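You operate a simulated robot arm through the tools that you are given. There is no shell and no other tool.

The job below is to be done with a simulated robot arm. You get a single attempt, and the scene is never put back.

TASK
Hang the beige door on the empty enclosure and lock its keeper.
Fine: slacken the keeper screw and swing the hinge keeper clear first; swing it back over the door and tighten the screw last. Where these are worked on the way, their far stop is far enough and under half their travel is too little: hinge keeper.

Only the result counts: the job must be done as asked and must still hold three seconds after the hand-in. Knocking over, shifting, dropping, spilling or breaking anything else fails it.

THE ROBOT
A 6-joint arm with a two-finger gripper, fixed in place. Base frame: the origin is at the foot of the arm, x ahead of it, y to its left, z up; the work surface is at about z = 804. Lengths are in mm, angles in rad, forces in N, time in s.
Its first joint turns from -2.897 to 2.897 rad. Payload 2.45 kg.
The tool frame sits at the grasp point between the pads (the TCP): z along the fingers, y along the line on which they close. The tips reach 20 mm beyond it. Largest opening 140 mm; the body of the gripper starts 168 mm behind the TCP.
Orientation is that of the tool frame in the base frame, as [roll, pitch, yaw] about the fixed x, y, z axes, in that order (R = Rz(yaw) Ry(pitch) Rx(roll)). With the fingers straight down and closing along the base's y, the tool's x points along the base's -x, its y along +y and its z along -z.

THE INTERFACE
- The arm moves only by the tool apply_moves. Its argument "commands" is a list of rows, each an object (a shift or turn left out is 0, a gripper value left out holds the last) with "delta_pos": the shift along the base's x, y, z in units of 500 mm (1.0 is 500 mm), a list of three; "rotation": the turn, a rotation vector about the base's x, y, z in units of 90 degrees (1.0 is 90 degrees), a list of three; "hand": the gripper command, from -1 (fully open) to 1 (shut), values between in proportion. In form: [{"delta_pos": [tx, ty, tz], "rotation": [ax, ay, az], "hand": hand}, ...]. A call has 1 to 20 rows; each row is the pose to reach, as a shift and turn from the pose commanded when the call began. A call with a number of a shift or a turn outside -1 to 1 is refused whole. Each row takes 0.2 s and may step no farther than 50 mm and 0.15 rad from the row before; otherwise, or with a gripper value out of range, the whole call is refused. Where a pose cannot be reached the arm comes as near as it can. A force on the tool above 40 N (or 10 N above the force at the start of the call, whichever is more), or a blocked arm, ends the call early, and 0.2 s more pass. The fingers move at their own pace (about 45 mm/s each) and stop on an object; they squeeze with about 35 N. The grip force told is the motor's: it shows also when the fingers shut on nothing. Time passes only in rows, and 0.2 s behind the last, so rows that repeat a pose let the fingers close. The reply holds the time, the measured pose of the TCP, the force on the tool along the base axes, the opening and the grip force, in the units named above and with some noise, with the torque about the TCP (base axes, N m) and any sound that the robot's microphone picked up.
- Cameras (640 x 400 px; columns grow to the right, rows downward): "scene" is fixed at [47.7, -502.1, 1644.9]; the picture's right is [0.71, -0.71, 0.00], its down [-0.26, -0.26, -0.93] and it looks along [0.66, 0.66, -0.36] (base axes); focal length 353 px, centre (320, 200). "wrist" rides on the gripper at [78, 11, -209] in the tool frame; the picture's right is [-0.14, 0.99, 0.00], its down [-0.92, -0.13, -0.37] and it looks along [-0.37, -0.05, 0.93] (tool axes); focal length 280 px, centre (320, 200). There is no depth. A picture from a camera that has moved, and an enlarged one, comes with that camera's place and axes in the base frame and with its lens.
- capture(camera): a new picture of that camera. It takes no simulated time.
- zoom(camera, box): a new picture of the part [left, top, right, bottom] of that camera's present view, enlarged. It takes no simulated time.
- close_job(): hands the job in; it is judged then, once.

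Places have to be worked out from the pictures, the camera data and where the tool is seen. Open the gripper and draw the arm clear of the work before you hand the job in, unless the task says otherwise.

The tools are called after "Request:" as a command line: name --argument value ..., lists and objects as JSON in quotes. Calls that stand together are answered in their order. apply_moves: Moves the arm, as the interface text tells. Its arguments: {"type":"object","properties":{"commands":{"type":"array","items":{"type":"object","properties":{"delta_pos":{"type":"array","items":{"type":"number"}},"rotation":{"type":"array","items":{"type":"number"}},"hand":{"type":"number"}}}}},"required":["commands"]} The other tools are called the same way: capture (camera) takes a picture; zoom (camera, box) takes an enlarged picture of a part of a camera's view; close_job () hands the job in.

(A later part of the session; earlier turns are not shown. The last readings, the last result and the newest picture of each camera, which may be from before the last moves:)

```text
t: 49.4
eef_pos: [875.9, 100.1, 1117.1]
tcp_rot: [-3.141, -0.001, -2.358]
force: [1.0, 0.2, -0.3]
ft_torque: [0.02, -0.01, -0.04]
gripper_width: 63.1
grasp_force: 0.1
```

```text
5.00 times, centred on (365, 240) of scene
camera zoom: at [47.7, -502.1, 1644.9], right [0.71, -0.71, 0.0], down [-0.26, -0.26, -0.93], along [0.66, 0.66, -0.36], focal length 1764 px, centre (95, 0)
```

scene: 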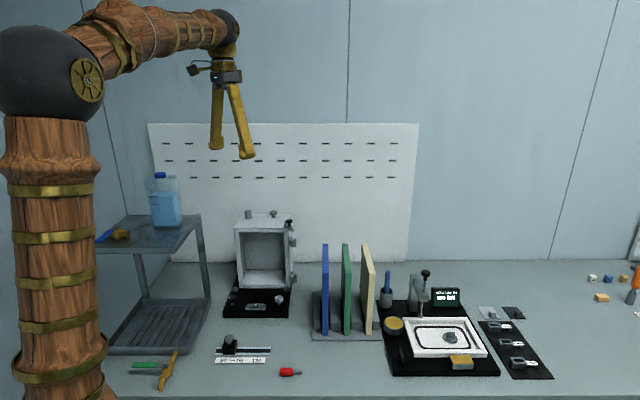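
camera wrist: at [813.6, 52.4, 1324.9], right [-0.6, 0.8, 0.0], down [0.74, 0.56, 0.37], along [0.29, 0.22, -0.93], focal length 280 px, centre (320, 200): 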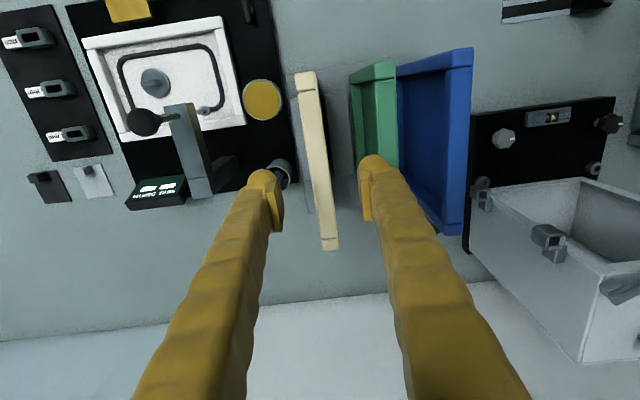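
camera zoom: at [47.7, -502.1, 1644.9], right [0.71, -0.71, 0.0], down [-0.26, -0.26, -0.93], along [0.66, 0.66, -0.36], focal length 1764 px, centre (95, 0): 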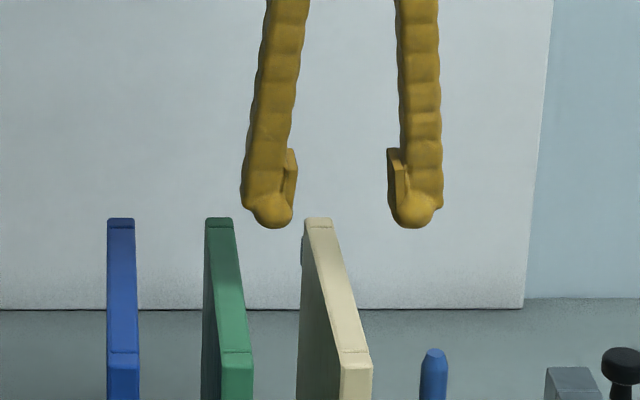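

Aligned within 1 mm. I descend to TCP z≈1041 so that the pads hold about 24 mm of the door's top.

Request:
apply_moves --commands '[{"delta_pos": [0, 0, -0.05], "hand": 0.1}, {"delta_pos": [0, 0, -0.1], "hand": 0.1}, {"delta_pos": [0, 0, -0.13], "hand": 0.1}, {"delta_pos": [0, 0, -0.153], "hand": 0.1}, {"delta_pos": [0, 0, -0.153], "hand": 0.1}]'

Request:
zoom --camera "wrist" --box '[240, 100, 400, 280]'

Request:
zoom --camera "scene" --box '[330, 200, 400, 280]'

```text
t: 50.6
eef_pos: [874.4, 100.5, 1040.9]
tcp_rot: [-3.141, -0.002, -2.356]
force: [-0.8, 0.3, -0.3]
ft_torque: [-0.02, 0.04, 0.03]
gripper_width: 62.9
grasp_force: 0.1
```

```text
2.22 times, centred on (320, 190) of wrist
camera zoom: at [812.8, 54.1, 1248.7], right [-0.6, 0.8, 0.0], down [0.74, 0.56, 0.37], along [0.29, 0.22, -0.93], focal length 623 px, centre (320, 222)
```

zoom: 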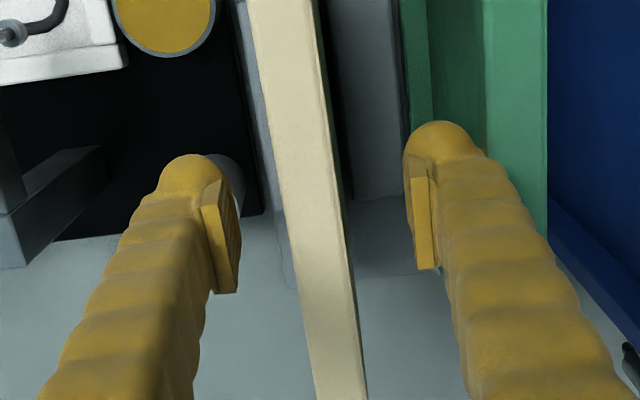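

```text
5.00 times, centred on (365, 240) of scene
camera zoom: at [47.7, -502.1, 1644.9], right [0.71, -0.71, 0.0], down [-0.26, -0.26, -0.93], along [0.66, 0.66, -0.36], focal length 1764 px, centre (95, 0)
```

zoom: 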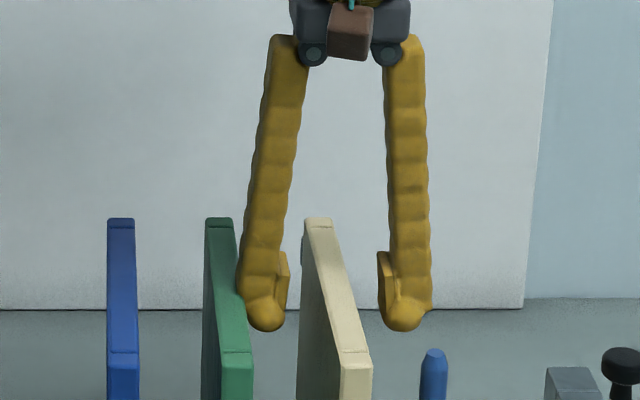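

The door's centre is about 3 mm toward the right-hand finger; I shift (+2, −2 mm) and close gently.

Request:
apply_moves --commands '[{"delta_pos": [0.004, -0.004, 0], "hand": 0.3}, {"delta_pos": [0.004, -0.004, 0], "hand": 0.5}, {"delta_pos": [0.004, -0.004, 0], "hand": 0.65}, {"delta_pos": [0.004, -0.004, 0], "hand": 0.68}, {"delta_pos": [0.004, -0.004, 0], "hand": 0.7}]'

Request:
zoom --camera "wrist" --box '[240, 100, 400, 280]'

```text
t: 51.8
eef_pos: [877.2, 97.4, 1040.7]
tcp_rot: [3.141, -0.001, -2.356]
force: [-0.4, -1.5, 0.3]
ft_torque: [0.0, -0.02, 0.02]
gripper_width: 21.0
grasp_force: 0.0
```

```text
2.22 times, centred on (320, 190) of wrist
camera zoom: at [815.2, 51.8, 1248.8], right [-0.6, 0.8, 0.0], down [0.74, 0.56, 0.37], along [0.29, 0.22, -0.93], focal length 623 px, centre (320, 222)
```

zoom: 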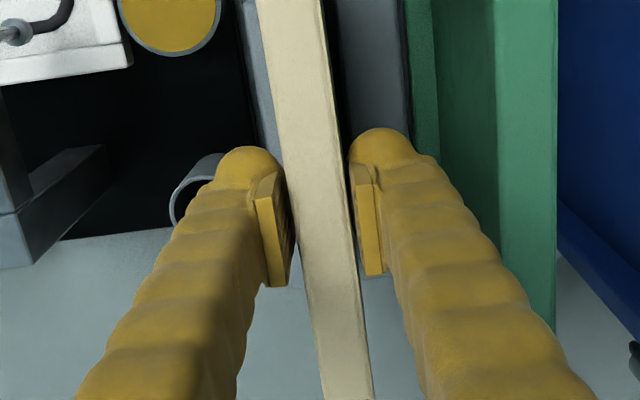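

The pads are just off both faces (21 mm opening, no force). I close fully.

Request:
apply_moves --commands '[{"delta_pos": [0, 0, 0], "hand": 0.8}, {"delta_pos": [0, 0, 0], "hand": 1}, {"delta_pos": [0, 0, 0], "hand": 1}, {"delta_pos": [0, 0, 0], "hand": 1}]'

```text
t: 52.8
eef_pos: [876.9, 99.9, 1041.0]
tcp_rot: [3.142, 0.001, -2.355]
force: [0.4, 0.7, 0.0]
ft_torque: [0.03, -0.04, 0.12]
gripper_width: 19.0
grasp_force: 35.0
```

Gripped (19 mm, 35 N). I lift a little to check weight and hold.

Request:
apply_moves --commands '[{"delta_pos": [0, 0, 0.01], "hand": 1}, {"delta_pos": [0, 0, 0.03], "hand": 1}, {"delta_pos": [0, 0, 0.06], "hand": 1}, {"delta_pos": [0, 0, 0.09], "hand": 1}, {"delta_pos": [0, 0, 0.12], "hand": 1}, {"delta_pos": [0, 0, 0.12], "hand": 1}]'

Request:
zoom --camera "scene" --box '[310, 180, 430, 345]'

```text
t: 54.2
eef_pos: [877.9, 97.7, 1100.7]
tcp_rot: [-3.141, -0.002, -2.357]
force: [0.6, -0.2, -4.9]
ft_torque: [0.0, -0.04, -0.04]
gripper_width: 19.0
grasp_force: 34.5
```

```text
2.42 times, centred on (370, 262) of scene
camera zoom: at [47.7, -502.1, 1644.9], right [0.71, -0.71, 0.0], down [-0.26, -0.26, -0.93], along [0.66, 0.66, -0.36], focal length 855 px, centre (199, 48)
```

zoom: 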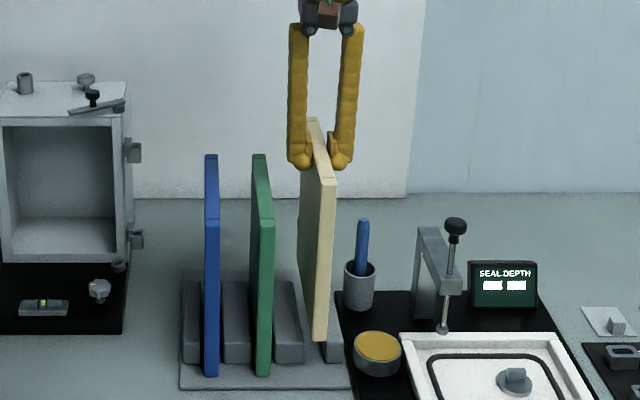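

The door weighs about 5 N and comes up cleanly. I lift on until its bottom is well above the other doors (TCP z≈1300).

Request:
apply_moves --commands '[{"delta_pos": [0, 0, 0.06], "hand": 1}, {"delta_pos": [0, 0, 0.12], "hand": 1}, {"delta_pos": [0, 0, 0.18], "hand": 1}, {"delta_pos": [0, 0, 0.24], "hand": 1}, {"delta_pos": [0, 0, 0.3], "hand": 1}, {"delta_pos": [0, 0, 0.36], "hand": 1}, {"delta_pos": [0, 0, 0.4], "hand": 1}, {"delta_pos": [0, 0, 0.4], "hand": 1}]'

Request:
capture --camera "scene"

Request:
capture --camera "wrist"

```text
t: 56.0
eef_pos: [876.6, 95.8, 1303.0]
tcp_rot: [3.141, -0.001, -2.356]
force: [0.5, 0.3, -3.9]
ft_torque: [-0.05, 0.0, -0.01]
gripper_width: 19.0
grasp_force: 34.9
```

```text
taken
```

scene: 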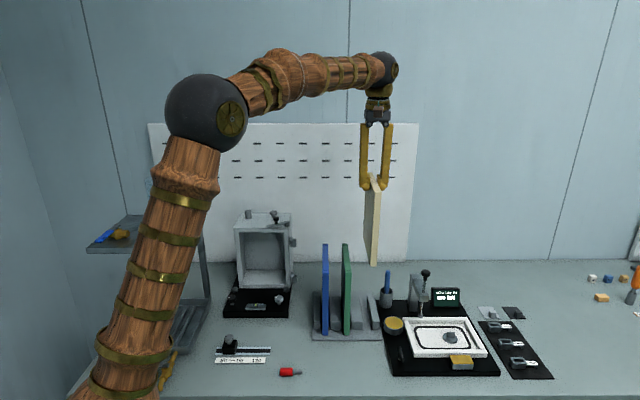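

```text
taken
camera wrist: at [815.2, 50.1, 1510.7], right [-0.6, 0.8, 0.0], down [0.74, 0.56, 0.37], along [0.29, 0.22, -0.93], focal length 280 px, centre (320, 200)
```

wrist: 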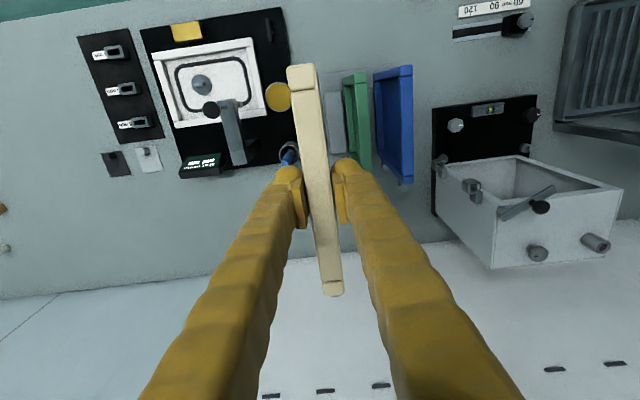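

The door is up and hanging straight. I zoom the wrist camera on its hinge end to see the knuckles.

Request:
zoom --camera "wrist" --box '[300, 260, 360, 310]'

Request:
zoom --camera "scene" --box '[350, 170, 395, 275]'

```text
8.00 times, centred on (330, 285) of wrist
camera zoom: at [815.2, 50.1, 1510.7], right [-0.6, 0.8, 0.0], down [0.74, 0.56, 0.37], along [0.29, 0.22, -0.93], focal length 2243 px, centre (240, -480)
```

zoom: 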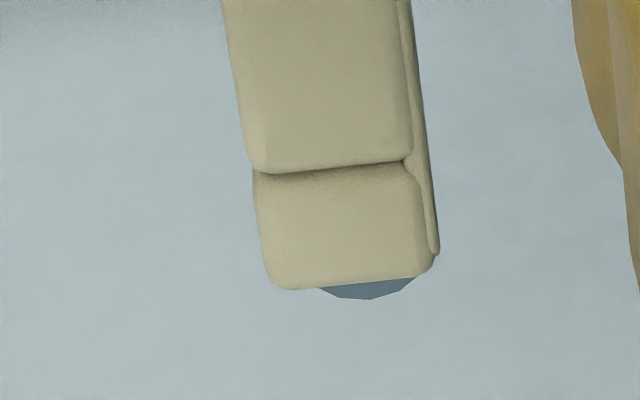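

```text
3.81 times, centred on (372, 222) of scene
camera zoom: at [47.7, -502.1, 1644.9], right [0.71, -0.71, 0.0], down [-0.26, -0.26, -0.93], along [0.66, 0.66, -0.36], focal length 1344 px, centre (120, 114)
```

zoom: 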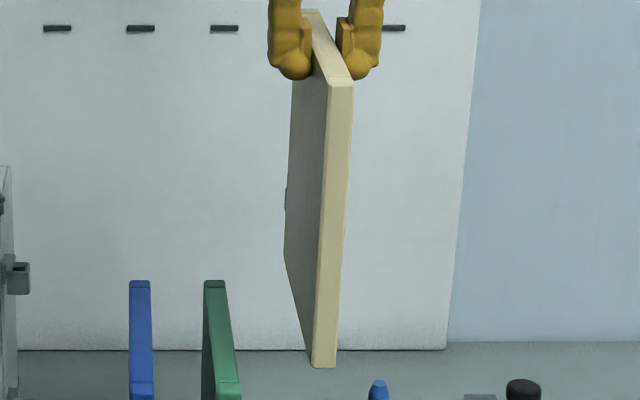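

A bit of the knuckle shows beyond the far end. To measure the pins I rotate the held door clockwise by about 70° so that the scene camera sees the hinge edge.

Request:
apply_moves --commands '[{"rotation": [0, 0, -0.086], "hand": 1}, {"rotation": [0, 0, -0.172], "hand": 1}, {"rotation": [0, 0, -0.258], "hand": 1}, {"rotation": [0, 0, -0.344], "hand": 1}, {"rotation": [0, 0, -0.43], "hand": 1}, {"rotation": [0, 0, -0.516], "hand": 1}, {"rotation": [0, 0, -0.602], "hand": 1}, {"rotation": [0, 0, -0.688], "hand": 1}, {"rotation": [0, 0, -0.774], "hand": 1}, {"rotation": [0, 0, -0.774], "hand": 1}]'

Request:
zoom --camera "scene" --box '[330, 160, 430, 280]'

```text
t: 58.2
eef_pos: [876.1, 97.8, 1301.8]
tcp_rot: [3.141, 0.001, 2.71]
force: [0.0, 0.3, -4.5]
ft_torque: [-0.01, 0.02, 0.0]
gripper_width: 19.0
grasp_force: 35.4
```

```text
3.33 times, centred on (380, 220) of scene
camera zoom: at [47.7, -502.1, 1644.9], right [0.71, -0.71, 0.0], down [-0.26, -0.26, -0.93], along [0.66, 0.66, -0.36], focal length 1176 px, centre (120, 133)
```

zoom: 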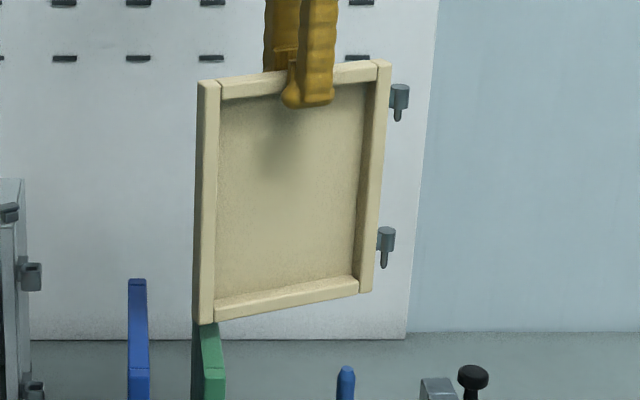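

Now the hinge knuckles and their downward pins are visible. I zoom on each.

Request:
zoom --camera "scene" --box '[434, 178, 464, 208]'

Request:
zoom --camera "scene" --box '[385, 180, 415, 200]'

Request:
zoom --camera "scene" --box '[380, 222, 410, 250]'

Request:
zoom --camera "scene" --box '[370, 170, 410, 250]'

```text
13.33 times, centred on (449, 193) of scene
camera zoom: at [47.7, -502.1, 1644.9], right [0.71, -0.71, 0.0], down [-0.26, -0.26, -0.93], along [0.66, 0.66, -0.36], focal length 4704 px, centre (-1400, 293)
```

zoom: 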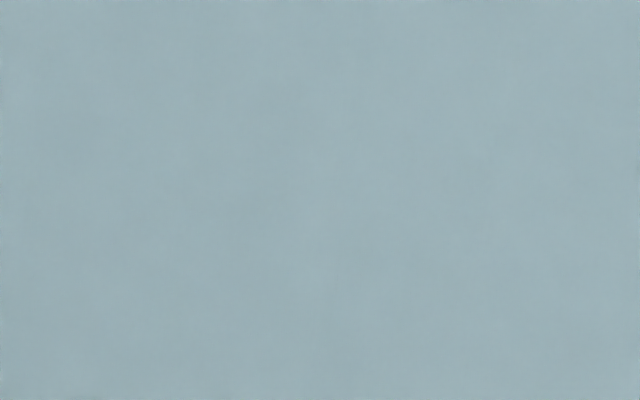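

```text
16.00 times, centred on (400, 190) of scene
camera zoom: at [47.7, -502.1, 1644.9], right [0.71, -0.71, 0.0], down [-0.26, -0.26, -0.93], along [0.66, 0.66, -0.36], focal length 5645 px, centre (-960, 360)
```

zoom: 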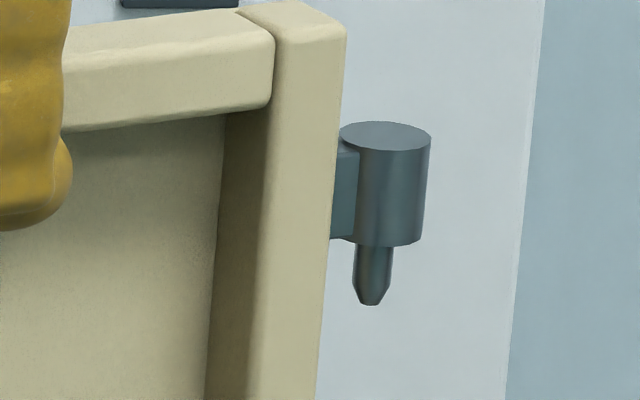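

```text
14.29 times, centred on (395, 236) of scene
camera zoom: at [47.7, -502.1, 1644.9], right [0.71, -0.71, 0.0], down [-0.26, -0.26, -0.93], along [0.66, 0.66, -0.36], focal length 5040 px, centre (-751, -314)
```

zoom: 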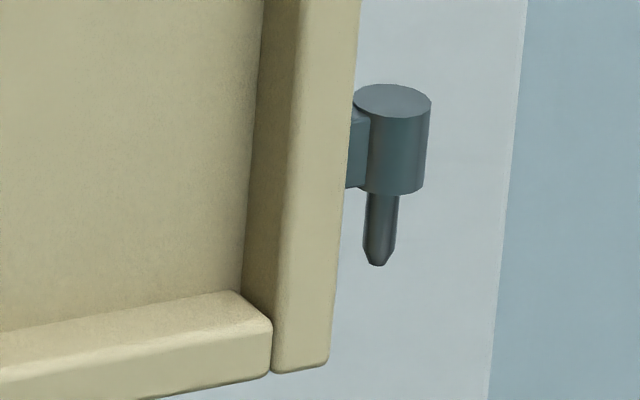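

```text
5.00 times, centred on (390, 210) of scene
camera zoom: at [47.7, -502.1, 1644.9], right [0.71, -0.71, 0.0], down [-0.26, -0.26, -0.93], along [0.66, 0.66, -0.36], focal length 1764 px, centre (-30, 150)
```

zoom: 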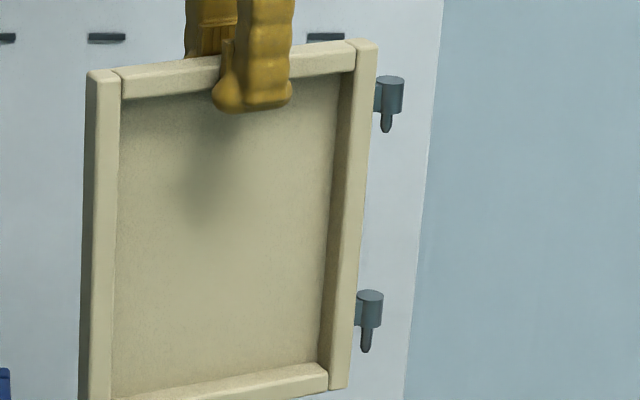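

The pins are round, ~14 mm long with tapered tips: barrel bottom 35 mm and pin tip 49 mm below the TCP, the axis 108 mm out from the TCP along the door. I turn back to the hanging orientation while moving left toward the enclosure, to get a good wrist view of the sockets.

Request:
apply_moves --commands '[{"delta_pos": [-0.02, 0.02, 0], "rotation": [0, 0, 0.086], "hand": 1}, {"delta_pos": [-0.04, 0.04, 0], "rotation": [0, 0, 0.172], "hand": 1}, {"delta_pos": [-0.06, 0.06, 0], "rotation": [0, 0, 0.258], "hand": 1}, {"delta_pos": [-0.08, 0.08, 0], "rotation": [0, 0, 0.344], "hand": 1}, {"delta_pos": [-0.1, 0.1, 0], "rotation": [0, 0, 0.43], "hand": 1}, {"delta_pos": [-0.12, 0.12, 0], "rotation": [0, 0, 0.516], "hand": 1}, {"delta_pos": [-0.14, 0.14, 0], "rotation": [0, 0, 0.602], "hand": 1}, {"delta_pos": [-0.16, 0.16, 0], "rotation": [0, 0, 0.688], "hand": 1}, {"delta_pos": [-0.18, 0.19, 0], "rotation": [0, 0, 0.774], "hand": 1}, {"delta_pos": [-0.19, 0.2, 0], "rotation": [0, 0, 0.774], "hand": 1}, {"delta_pos": [-0.19, 0.2, 0], "rotation": [0, 0, 0.774], "hand": 1}]'

Request:
capture --camera "wrist"

Request:
capture --camera "scene"

```text
t: 60.6
eef_pos: [781.1, 198.1, 1301.0]
tcp_rot: [-3.141, -0.003, -2.357]
force: [-0.9, 0.1, -3.8]
ft_torque: [-0.02, 0.02, 0.0]
gripper_width: 19.0
grasp_force: 35.0
```

```text
taken
camera wrist: at [718.8, 151.2, 1508.5], right [-0.6, 0.8, 0.0], down [0.74, 0.56, 0.37], along [0.29, 0.22, -0.93], focal length 280 px, centre (320, 200)
```

wrist: 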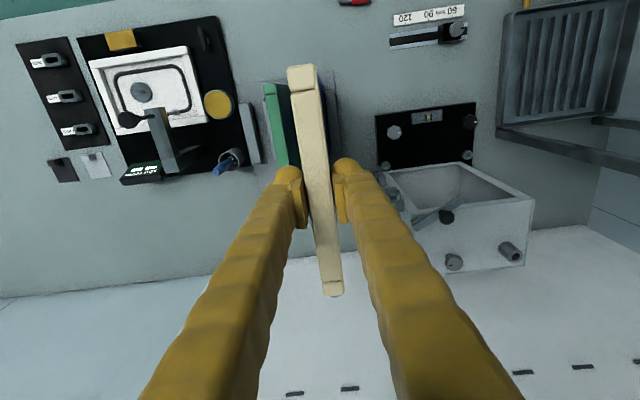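

```text
taken
```

scene: 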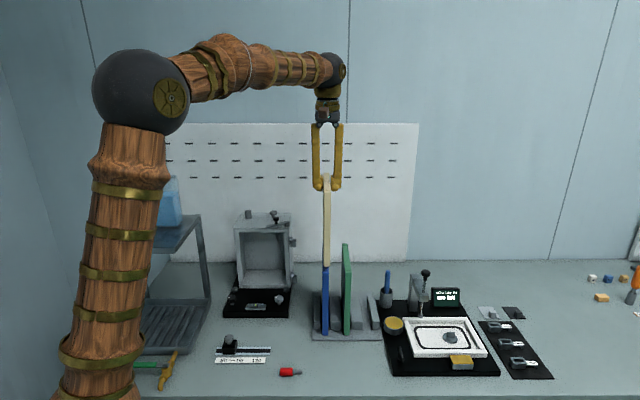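

I zoom on the sockets from here.

Request:
zoom --camera "wrist" --box '[370, 150, 450, 230]'

Request:
zoom --camera "wrist" --box '[300, 250, 380, 310]'

```text
5.00 times, centred on (410, 190) of wrist
camera zoom: at [718.8, 151.2, 1508.5], right [-0.6, 0.8, 0.0], down [0.74, 0.56, 0.37], along [0.29, 0.22, -0.93], focal length 1402 px, centre (-130, 250)
```

zoom: 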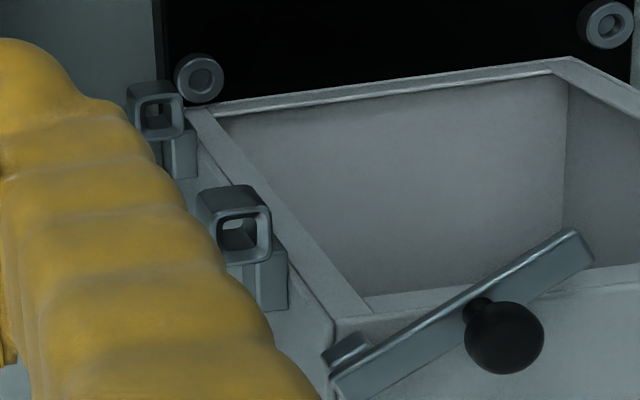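

```text
6.67 times, centred on (340, 280) of wrist
camera zoom: at [718.8, 151.2, 1508.5], right [-0.6, 0.8, 0.0], down [0.74, 0.56, 0.37], along [0.29, 0.22, -0.93], focal length 1869 px, centre (187, -333)
```

zoom: 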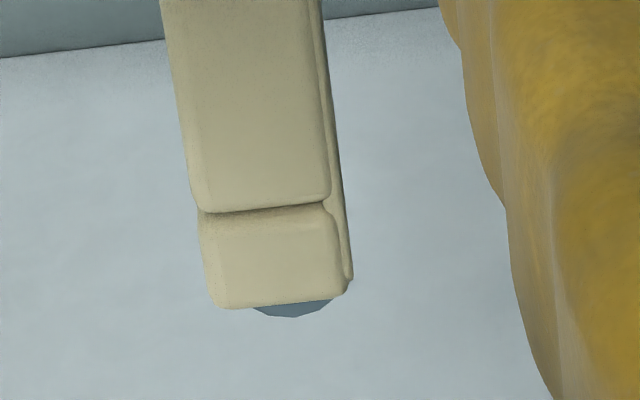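

Triangulating across views puts the hinge axis at about (779, 361), with the socket rims at z≈1056 and z≈905. With the pin axis ~106 mm from the TCP along the door, the target TCP is about (704, 286). I move there staying high.

Request:
apply_moves --commands '[{"delta_pos": [-0.03, 0.035, 0], "hand": 1}, {"delta_pos": [-0.06, 0.07, 0], "hand": 1}, {"delta_pos": [-0.09, 0.105, 0], "hand": 1}, {"delta_pos": [-0.12, 0.14, 0], "hand": 1}, {"delta_pos": [-0.1534, 0.1756, 0], "hand": 1}, {"delta_pos": [-0.1534, 0.1756, 0], "hand": 1}]'

Request:
capture --camera "scene"

Request:
capture --camera "wrist"

```text
t: 62.0
eef_pos: [704.9, 287.2, 1301.1]
tcp_rot: [3.14, 0.0, -2.357]
force: [-0.2, 0.0, -4.3]
ft_torque: [-0.04, -0.02, 0.0]
gripper_width: 19.1
grasp_force: 35.0
```

```text
taken
```

scene: 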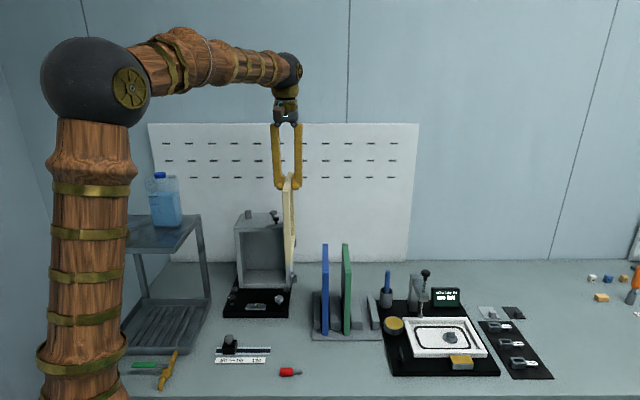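

```text
taken
camera wrist: at [642.6, 241.0, 1508.4], right [-0.6, 0.8, 0.0], down [0.74, 0.56, 0.37], along [0.29, 0.22, -0.93], focal length 280 px, centre (320, 200)
```

wrist: 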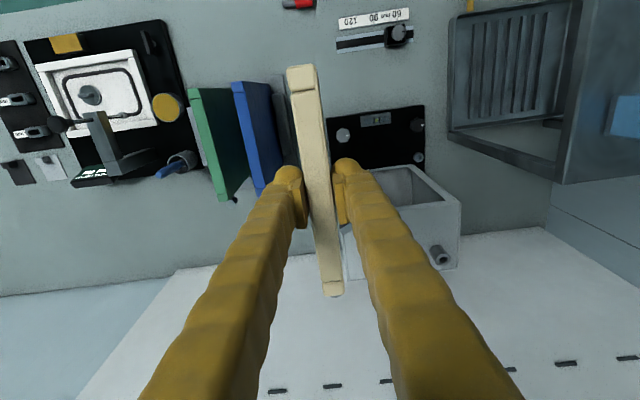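

The door is above the hinge side. I zoom in on the scene view for the relation between pins and sockets.

Request:
zoom --camera "scene" --box '[260, 165, 330, 295]'

Request:
zoom --camera "scene" --box '[275, 215, 305, 255]'

```text
3.08 times, centred on (295, 230) of scene
camera zoom: at [47.7, -502.1, 1644.9], right [0.71, -0.71, 0.0], down [-0.26, -0.26, -0.93], along [0.66, 0.66, -0.36], focal length 1086 px, centre (397, 108)
```

zoom: 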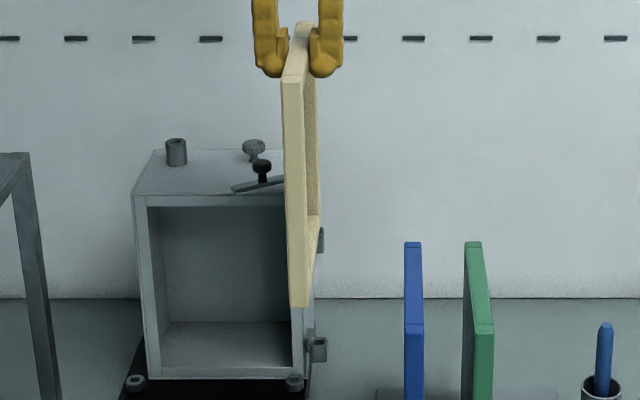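

```text
10.00 times, centred on (290, 235) of scene
camera zoom: at [47.7, -502.1, 1644.9], right [0.71, -0.71, 0.0], down [-0.26, -0.26, -0.93], along [0.66, 0.66, -0.36], focal length 3528 px, centre (620, -150)
```

zoom: 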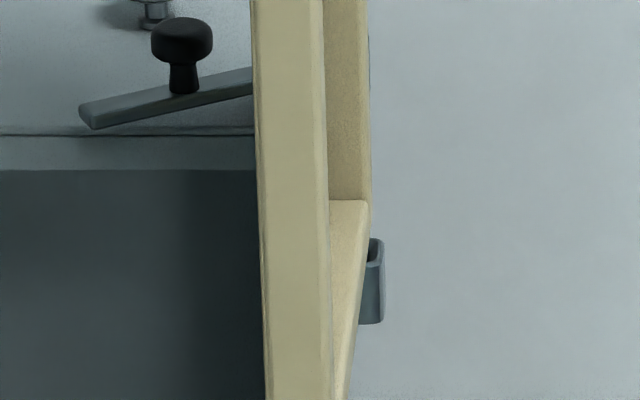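

The door hides its own pins from the scene camera in this orientation. I swing it −35° about the hinge line (still high above everything), so that the pins and sockets are both visible.

Request:
apply_moves --commands '[{"delta_pos": [-0.0155, 0.0195, 0], "rotation": [0, 0, -0.078], "hand": 1}, {"delta_pos": [-0.0294, 0.0408, 0], "rotation": [0, 0, -0.156], "hand": 1}, {"delta_pos": [-0.0413, 0.0632, 0], "rotation": [0, 0, -0.233], "hand": 1}, {"delta_pos": [-0.0514, 0.0868, 0], "rotation": [0, 0, -0.311], "hand": 1}, {"delta_pos": [-0.0598, 0.1106, 0], "rotation": [0, 0, -0.389], "hand": 1}, {"delta_pos": [-0.0598, 0.1106, 0], "rotation": [0, 0, -0.389], "hand": 1}]'

Request:
zoom --camera "scene" --box '[250, 170, 330, 295]'

Request:
zoom --camera "scene" --box '[280, 175, 310, 255]'

```text
t: 63.4
eef_pos: [673.2, 340.7, 1300.8]
tcp_rot: [3.141, -0.001, -2.968]
force: [0.2, -0.3, -4.1]
ft_torque: [0.02, 0.03, 0.01]
gripper_width: 19.1
grasp_force: 35.1
```

```text
3.20 times, centred on (290, 232) of scene
camera zoom: at [47.7, -502.1, 1644.9], right [0.71, -0.71, 0.0], down [-0.26, -0.26, -0.93], along [0.66, 0.66, -0.36], focal length 1129 px, centre (416, 96)
```

zoom: 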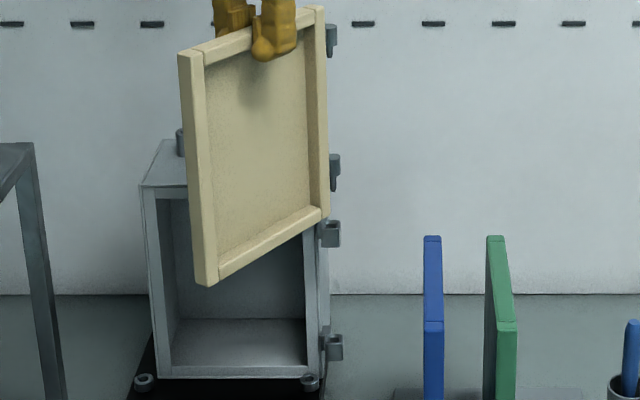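

```text
5.00 times, centred on (295, 215) of scene
camera zoom: at [47.7, -502.1, 1644.9], right [0.71, -0.71, 0.0], down [-0.26, -0.26, -0.93], along [0.66, 0.66, -0.36], focal length 1764 px, centre (445, 125)
```

zoom: 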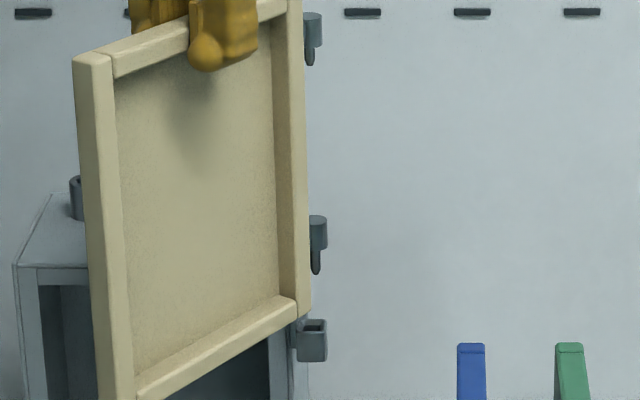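

Both pins and sockets are now visible. I zoom tighter to compare their columns.

Request:
zoom --camera "scene" --box '[285, 212, 310, 232]'

Request:
zoom --camera "scene" --box '[285, 232, 310, 252]'

Request:
zoom --camera "scene" --box '[285, 172, 310, 192]'

Request:
zoom --camera "scene" --box '[285, 265, 310, 285]'

```text
16.00 times, centred on (298, 222) of scene
camera zoom: at [47.7, -502.1, 1644.9], right [0.71, -0.71, 0.0], down [-0.26, -0.26, -0.93], along [0.66, 0.66, -0.36], focal length 5645 px, centre (680, -152)
```

zoom: 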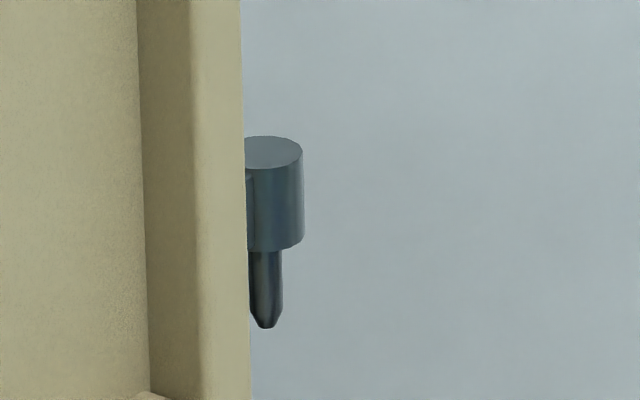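

```text
16.00 times, centred on (298, 242) of scene
camera zoom: at [47.7, -502.1, 1644.9], right [0.71, -0.71, 0.0], down [-0.26, -0.26, -0.93], along [0.66, 0.66, -0.36], focal length 5645 px, centre (680, -472)
```

zoom: 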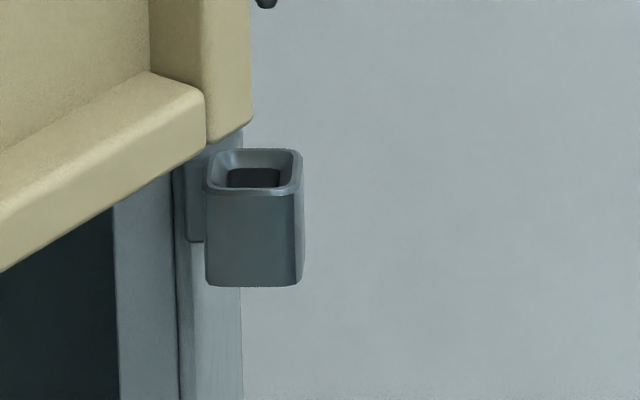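

```text
16.00 times, centred on (298, 182) of scene
camera zoom: at [47.7, -502.1, 1644.9], right [0.71, -0.71, 0.0], down [-0.26, -0.26, -0.93], along [0.66, 0.66, -0.36], focal length 5645 px, centre (680, 488)
```

zoom: 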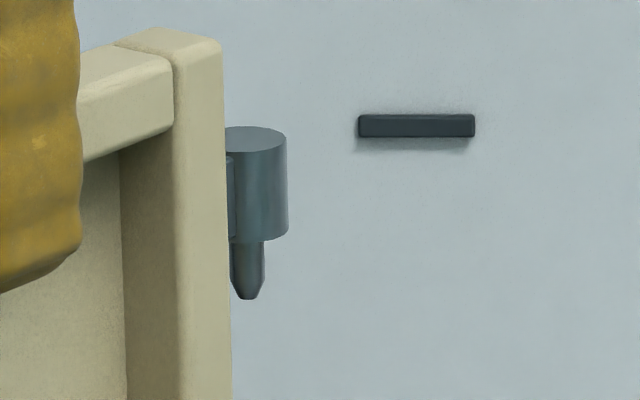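

```text
16.00 times, centred on (298, 275) of scene
camera zoom: at [47.7, -502.1, 1644.9], right [0.71, -0.71, 0.0], down [-0.26, -0.26, -0.93], along [0.66, 0.66, -0.36], focal length 5645 px, centre (680, -1000)
```

zoom: 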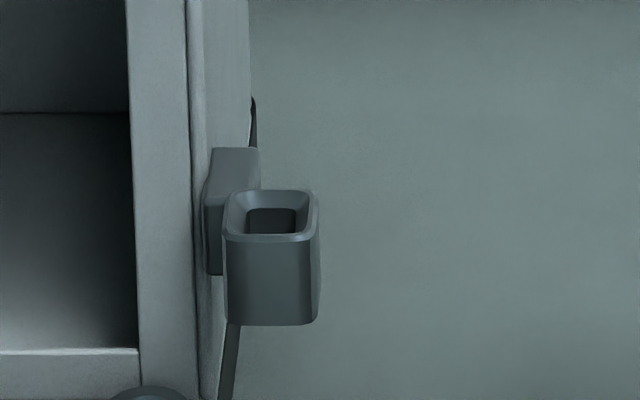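

The pins sit about 4 mm to the right (e_r) of the sockets in depth-corrected terms, and the lower pin is about 7 mm longer. I shift (−2.8, +2.8 mm) and lower until the pin tips are just above the sockets (TCP z≈1122) for a close comparison.

Request:
apply_moves --commands '[{"delta_pos": [-0.0028, 0.0028, -0.03], "hand": 1}, {"delta_pos": [-0.0056, 0.0056, -0.09], "hand": 1}, {"delta_pos": [-0.0056, 0.0056, -0.16], "hand": 1}, {"delta_pos": [-0.0056, 0.0056, -0.23], "hand": 1}, {"delta_pos": [-0.0056, 0.0056, -0.29], "hand": 1}, {"delta_pos": [-0.0056, 0.0056, -0.33], "hand": 1}, {"delta_pos": [-0.0056, 0.0056, -0.357], "hand": 1}, {"delta_pos": [-0.0056, 0.0056, -0.357], "hand": 1}]'

Request:
zoom --camera "scene" --box '[285, 227, 310, 247]'

Request:
zoom --camera "scene" --box '[285, 262, 310, 282]'

Request:
zoom --camera "scene" --box '[230, 200, 330, 320]'

```text
t: 65.2
eef_pos: [671.1, 344.4, 1122.8]
tcp_rot: [-3.141, -0.002, -2.968]
force: [-18.6, -3.5, 5.6]
ft_torque: [-0.05, 0.28, 0.01]
gripper_width: 19.1
grasp_force: 34.8
```

```text
16.00 times, centred on (298, 237) of scene
camera zoom: at [47.7, -502.1, 1644.9], right [0.71, -0.71, 0.0], down [-0.26, -0.26, -0.93], along [0.66, 0.66, -0.36], focal length 5645 px, centre (680, -392)
```

zoom: 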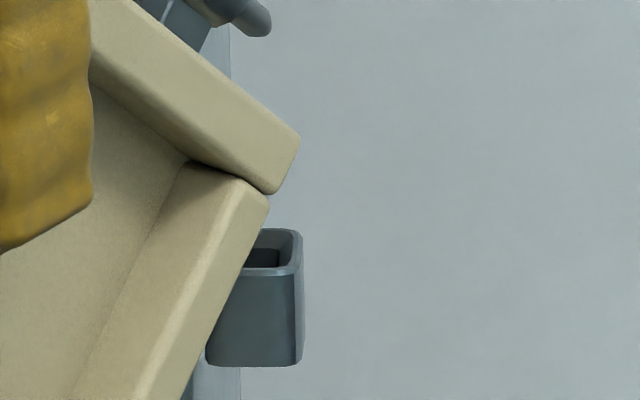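

```text
16.00 times, centred on (298, 272) of scene
camera zoom: at [47.7, -502.1, 1644.9], right [0.71, -0.71, 0.0], down [-0.26, -0.26, -0.93], along [0.66, 0.66, -0.36], focal length 5645 px, centre (680, -952)
```

zoom: 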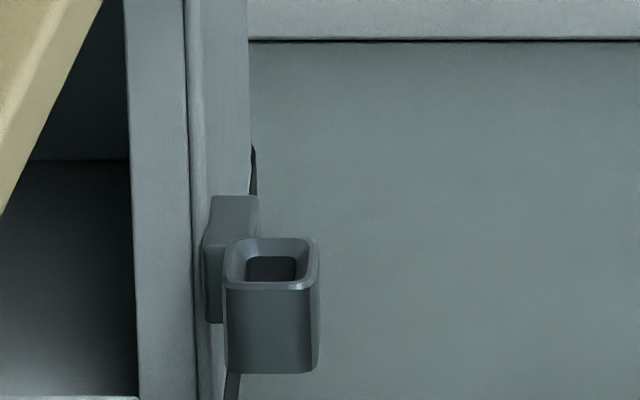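

```text
3.33 times, centred on (280, 260) of scene
camera zoom: at [47.7, -502.1, 1644.9], right [0.71, -0.71, 0.0], down [-0.26, -0.26, -0.93], along [0.66, 0.66, -0.36], focal length 1176 px, centre (453, 0)
```

zoom: 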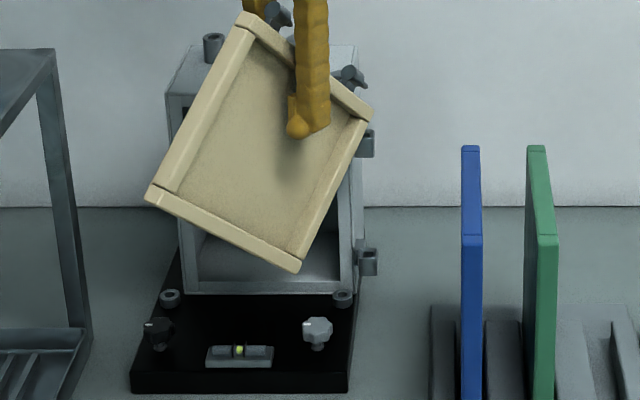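

I made an error: the lower knuckle shares the hinge line with the upper socket, so lowering along that line ran it onto the upper socket, and the door turned in the grip. I raise straight up, gently, to free it and then assess.

Request:
apply_moves --commands '[{"delta_pos": [0, 0, 0.02], "hand": 1}, {"delta_pos": [0, 0, 0.06], "hand": 1}, {"delta_pos": [0, 0, 0.12], "hand": 1}, {"delta_pos": [0, 0, 0.19], "hand": 1}, {"delta_pos": [0, 0, 0.26], "hand": 1}, {"delta_pos": [0, 0, 0.33], "hand": 1}, {"delta_pos": [0, 0, 0.36], "hand": 1}, {"delta_pos": [0, 0, 0.36], "hand": 1}]'

Request:
capture --camera "scene"

Request:
zoom --camera "scene" --box '[210, 130, 340, 300]'

Request:
capture --camera "wrist"

```text
t: 67.0
eef_pos: [673.0, 342.6, 1303.9]
tcp_rot: [-3.141, -0.002, -2.968]
force: [-0.2, 1.3, -4.3]
ft_torque: [0.04, -0.13, 0.01]
gripper_width: 18.7
grasp_force: 34.6
```

```text
taken
```

scene: 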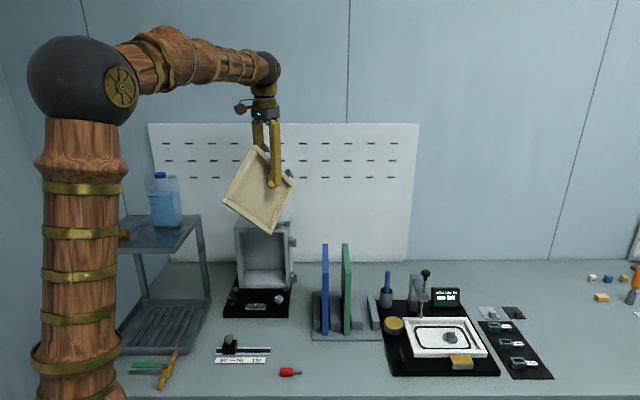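

```text
2.35 times, centred on (275, 215) of scene
camera zoom: at [47.7, -502.1, 1644.9], right [0.71, -0.71, 0.0], down [-0.26, -0.26, -0.93], along [0.66, 0.66, -0.36], focal length 830 px, centre (426, 165)
```

zoom: 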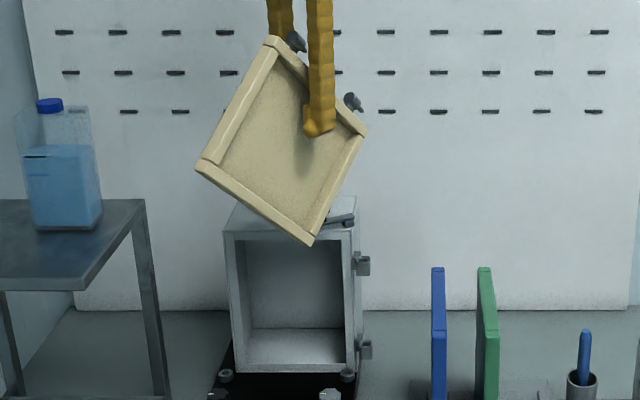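

```text
taken
camera wrist: at [594.9, 340.7, 1511.6], right [-0.04, 1.0, 0.0], down [0.93, 0.03, 0.37], along [0.37, 0.01, -0.93], focal length 280 px, centre (320, 200)
```

wrist: 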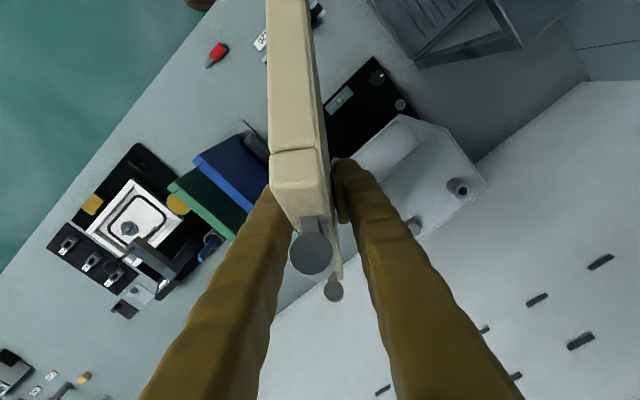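

The door is free but tilted in the grip. I zoom in to identify its exact attitude.

Request:
zoom --camera "scene" --box '[215, 135, 305, 240]'

Request:
zoom --camera "wrist" --box '[240, 120, 400, 320]'

```text
3.81 times, centred on (260, 188) of scene
camera zoom: at [47.7, -502.1, 1644.9], right [0.71, -0.71, 0.0], down [-0.26, -0.26, -0.93], along [0.66, 0.66, -0.36], focal length 1344 px, centre (549, 248)
```

zoom: 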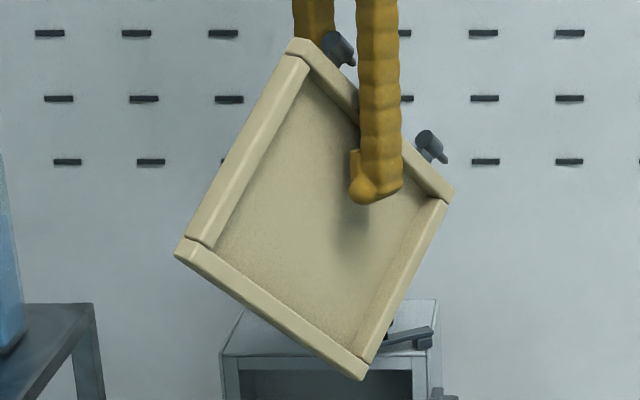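

```text
2.00 times, centred on (320, 220) of wrist
camera zoom: at [594.9, 340.7, 1511.6], right [-0.04, 1.0, 0.0], down [0.93, 0.03, 0.37], along [0.37, 0.01, -0.93], focal length 561 px, centre (320, 160)
```

zoom: 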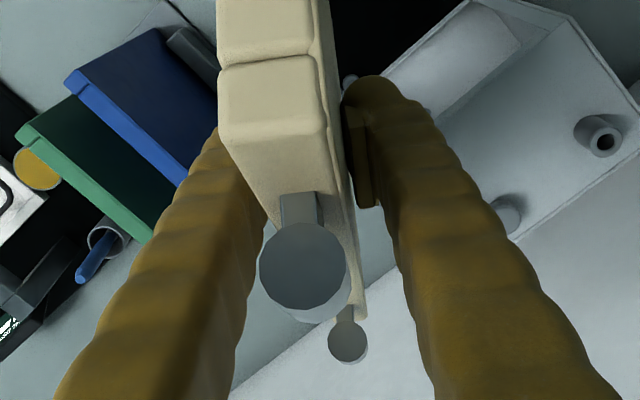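

The door has turned about 45.5° in the grip, and I now hold it 46 mm from the hinge edge and 107 mm above its bottom edge. I can right it by resting its lowest corner on clear table and moving the tool on an arc about that corner. I carry it to the open area in front of the enclosure, turning it to face the scene camera.

Request:
apply_moves --commands '[{"delta_pos": [-0.034, -0.004, 0], "rotation": [0, 0, -0.0872], "hand": 1}, {"delta_pos": [-0.068, -0.008, 0], "rotation": [0, 0, -0.1744], "hand": 1}, {"delta_pos": [-0.102, -0.011, 0], "rotation": [0, 0, -0.2616], "hand": 1}, {"delta_pos": [-0.136, -0.015, 0], "rotation": [0, 0, -0.3488], "hand": 1}, {"delta_pos": [-0.17, -0.018, 0], "rotation": [0, 0, -0.436], "hand": 1}, {"delta_pos": [-0.204, -0.022, 0], "rotation": [0, 0, -0.5232], "hand": 1}, {"delta_pos": [-0.236, -0.025, 0], "rotation": [0, 0, -0.6105], "hand": 1}, {"delta_pos": [-0.236, -0.025, -0.08], "rotation": [0, 0, -0.6105], "hand": 1}, {"delta_pos": [-0.236, -0.025, -0.17], "rotation": [0, 0, -0.6105], "hand": 1}, {"delta_pos": [-0.236, -0.025, -0.26], "rotation": [0, 0, -0.6105], "hand": 1}, {"delta_pos": [-0.236, -0.025, -0.35], "rotation": [0, 0, -0.6105], "hand": 1}, {"delta_pos": [-0.236, -0.025, -0.44], "rotation": [0, 0, -0.6105], "hand": 1}, {"delta_pos": [-0.236, -0.025, -0.44], "rotation": [0, 0, -0.6105], "hand": 1}]'

Request:
capture --camera "scene"

Request:
zoom --camera "scene" --box '[170, 190, 340, 390]'

```text
t: 69.8
eef_pos: [555.1, 331.2, 1085.4]
tcp_rot: [-3.142, 0.0, 2.356]
force: [0.1, -0.3, -4.4]
ft_torque: [-0.08, -0.12, 0.01]
gripper_width: 19.1
grasp_force: 35.3
```

```text
taken
```

scene: 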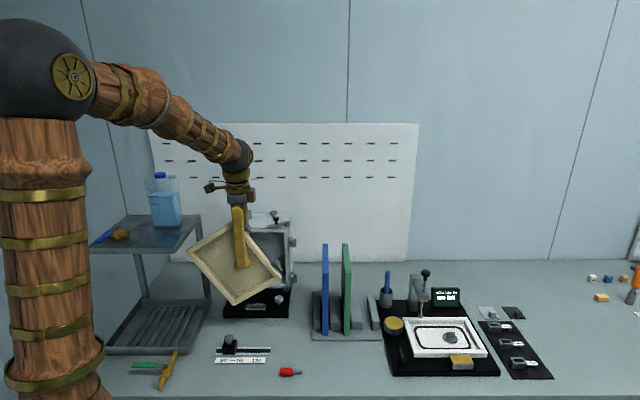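

```text
2.00 times, centred on (255, 290) of scene
camera zoom: at [47.7, -502.1, 1644.9], right [0.71, -0.71, 0.0], down [-0.26, -0.26, -0.93], along [0.66, 0.66, -0.36], focal length 706 px, centre (450, 20)
```

zoom: 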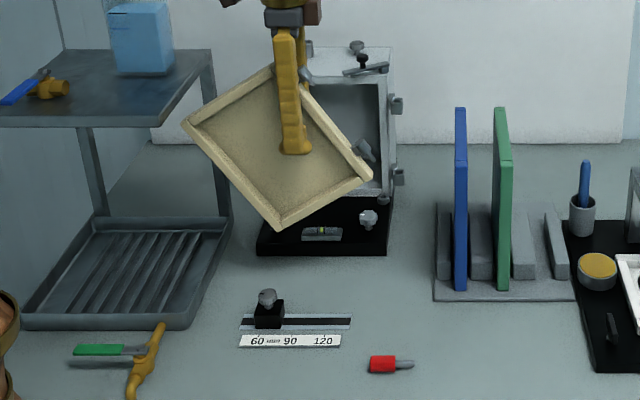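

The door face is toward the camera and has already eased to about 33° tilt. Its low corner is 47 mm left of and 169 mm below the TCP. I lower until that corner is just above the table.

Request:
apply_moves --commands '[{"delta_pos": [0, 0, -0.05], "hand": 1}, {"delta_pos": [0, 0, -0.1], "hand": 1}, {"delta_pos": [0, 0, -0.15], "hand": 1}, {"delta_pos": [0, 0, -0.19], "hand": 1}, {"delta_pos": [0, 0, -0.205], "hand": 1}, {"delta_pos": [0, 0, -0.205], "hand": 1}]'

Request:
zoom --camera "scene" --box '[170, 230, 340, 370]'

```text
t: 71.2
eef_pos: [553.7, 332.0, 979.2]
tcp_rot: [3.141, 0.0, 2.356]
force: [0.6, -0.4, -4.3]
ft_torque: [-0.11, -0.1, 0.05]
gripper_width: 19.0
grasp_force: 34.7
```

```text
2.86 times, centred on (255, 300) of scene
camera zoom: at [47.7, -502.1, 1644.9], right [0.71, -0.71, 0.0], down [-0.26, -0.26, -0.93], along [0.66, 0.66, -0.36], focal length 1008 px, centre (506, -86)
```

zoom: 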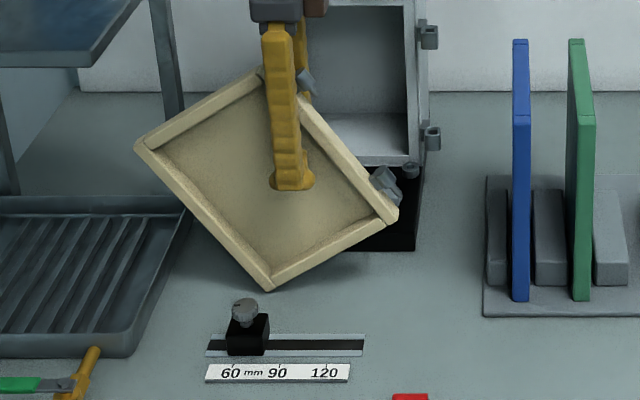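

The corner is about 9 mm above the table. I lower slowly to touch.

Request:
apply_moves --commands '[{"delta_pos": [0, 0, -0.006], "hand": 1}, {"delta_pos": [0, 0, -0.012], "hand": 1}, {"delta_pos": [0, 0, -0.016], "hand": 1}, {"delta_pos": [0, 0, -0.016], "hand": 1}]'

```text
t: 72.2
eef_pos: [554.7, 331.9, 972.5]
tcp_rot: [3.141, 0.0, 2.355]
force: [6.6, -4.7, 24.0]
ft_torque: [-0.09, -0.12, -0.03]
gripper_width: 18.6
grasp_force: 35.1
```

Contact (Fz +24 N). I ease up 1 mm and then move the tool right and down along an arc about that corner, so that the door tips upright.

Request:
apply_moves --commands '[{"delta_pos": [0, 0, 0.002], "hand": 1}, {"delta_pos": [0.0083, -0.0083, -0.0014], "hand": 1}, {"delta_pos": [0.0165, -0.0165, -0.0054], "hand": 1}, {"delta_pos": [0.0247, -0.0247, -0.0096], "hand": 1}, {"delta_pos": [0.0327, -0.0327, -0.0144], "hand": 1}, {"delta_pos": [0.0327, -0.0327, -0.0144], "hand": 1}]'

Request:
zoom --camera "scene" --box '[170, 230, 340, 370]'

```text
t: 73.6
eef_pos: [570.3, 313.2, 965.5]
tcp_rot: [-3.142, 0.0, 2.358]
force: [-0.8, 2.0, 3.2]
ft_torque: [0.59, 0.51, -0.06]
gripper_width: 18.7
grasp_force: 34.4
```

```text
2.86 times, centred on (255, 300) of scene
camera zoom: at [47.7, -502.1, 1644.9], right [0.71, -0.71, 0.0], down [-0.26, -0.26, -0.93], along [0.66, 0.66, -0.36], focal length 1008 px, centre (506, -86)
```

zoom: 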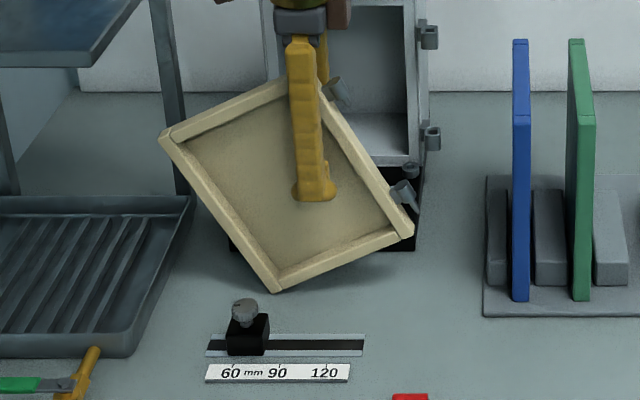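

The door is righting itself (about 25° now). I continue the arc.

Request:
apply_moves --commands '[{"delta_pos": [0.0079, -0.0079, -0.007], "hand": 1}, {"delta_pos": [0.0157, -0.0157, -0.0124], "hand": 1}, {"delta_pos": [0.0233, -0.0233, -0.0184], "hand": 1}, {"delta_pos": [0.0307, -0.0307, -0.0246], "hand": 1}, {"delta_pos": [0.038, -0.038, -0.0312], "hand": 1}, {"delta_pos": [0.0453, -0.0453, -0.038], "hand": 1}, {"delta_pos": [0.0453, -0.0453, -0.038], "hand": 1}]'

Request:
zoom --camera "scene" --box '[170, 230, 340, 370]'

```text
t: 75.2
eef_pos: [593.4, 291.3, 945.5]
tcp_rot: [3.141, 0.001, 2.356]
force: [1.7, -2.2, 7.1]
ft_torque: [0.35, 0.34, -0.02]
gripper_width: 19.2
grasp_force: 35.0
```

```text
2.86 times, centred on (255, 300) of scene
camera zoom: at [47.7, -502.1, 1644.9], right [0.71, -0.71, 0.0], down [-0.26, -0.26, -0.93], along [0.66, 0.66, -0.36], focal length 1008 px, centre (506, -86)
```

zoom: 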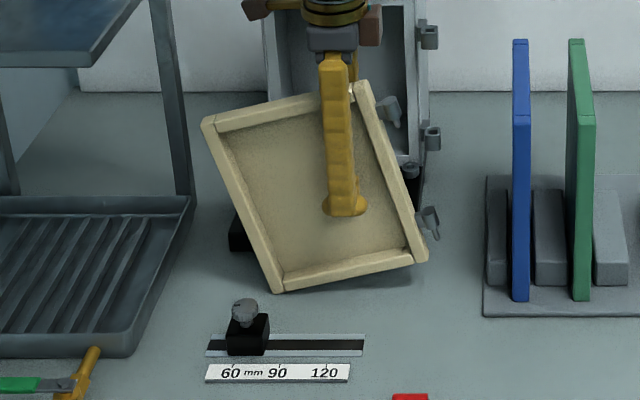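

About 12° left. I continue along the arc toward flush contact of the bottom edge.

Request:
apply_moves --commands '[{"delta_pos": [0.0069, -0.0069, -0.0074], "hand": 1}, {"delta_pos": [0.0137, -0.0137, -0.015], "hand": 1}, {"delta_pos": [0.0204, -0.0204, -0.023], "hand": 1}, {"delta_pos": [0.0267, -0.0267, -0.0312], "hand": 1}, {"delta_pos": [0.0328, -0.0328, -0.0398], "hand": 1}, {"delta_pos": [0.0328, -0.0328, -0.0398], "hand": 1}]'

Request:
zoom --camera "scene" --box '[170, 230, 340, 370]'

```text
t: 76.6
eef_pos: [609.0, 277.6, 925.0]
tcp_rot: [3.141, 0.002, 2.357]
force: [-0.4, -0.5, 0.6]
ft_torque: [0.34, 0.43, 0.12]
gripper_width: 19.1
grasp_force: 34.8
```

```text
2.86 times, centred on (255, 300) of scene
camera zoom: at [47.7, -502.1, 1644.9], right [0.71, -0.71, 0.0], down [-0.26, -0.26, -0.93], along [0.66, 0.66, -0.36], focal length 1008 px, centre (506, -86)
```

zoom: 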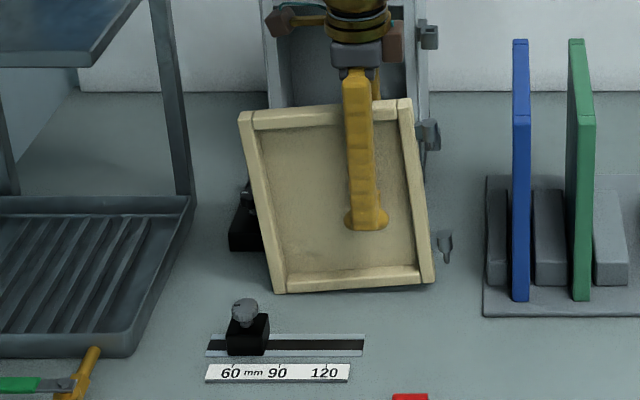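

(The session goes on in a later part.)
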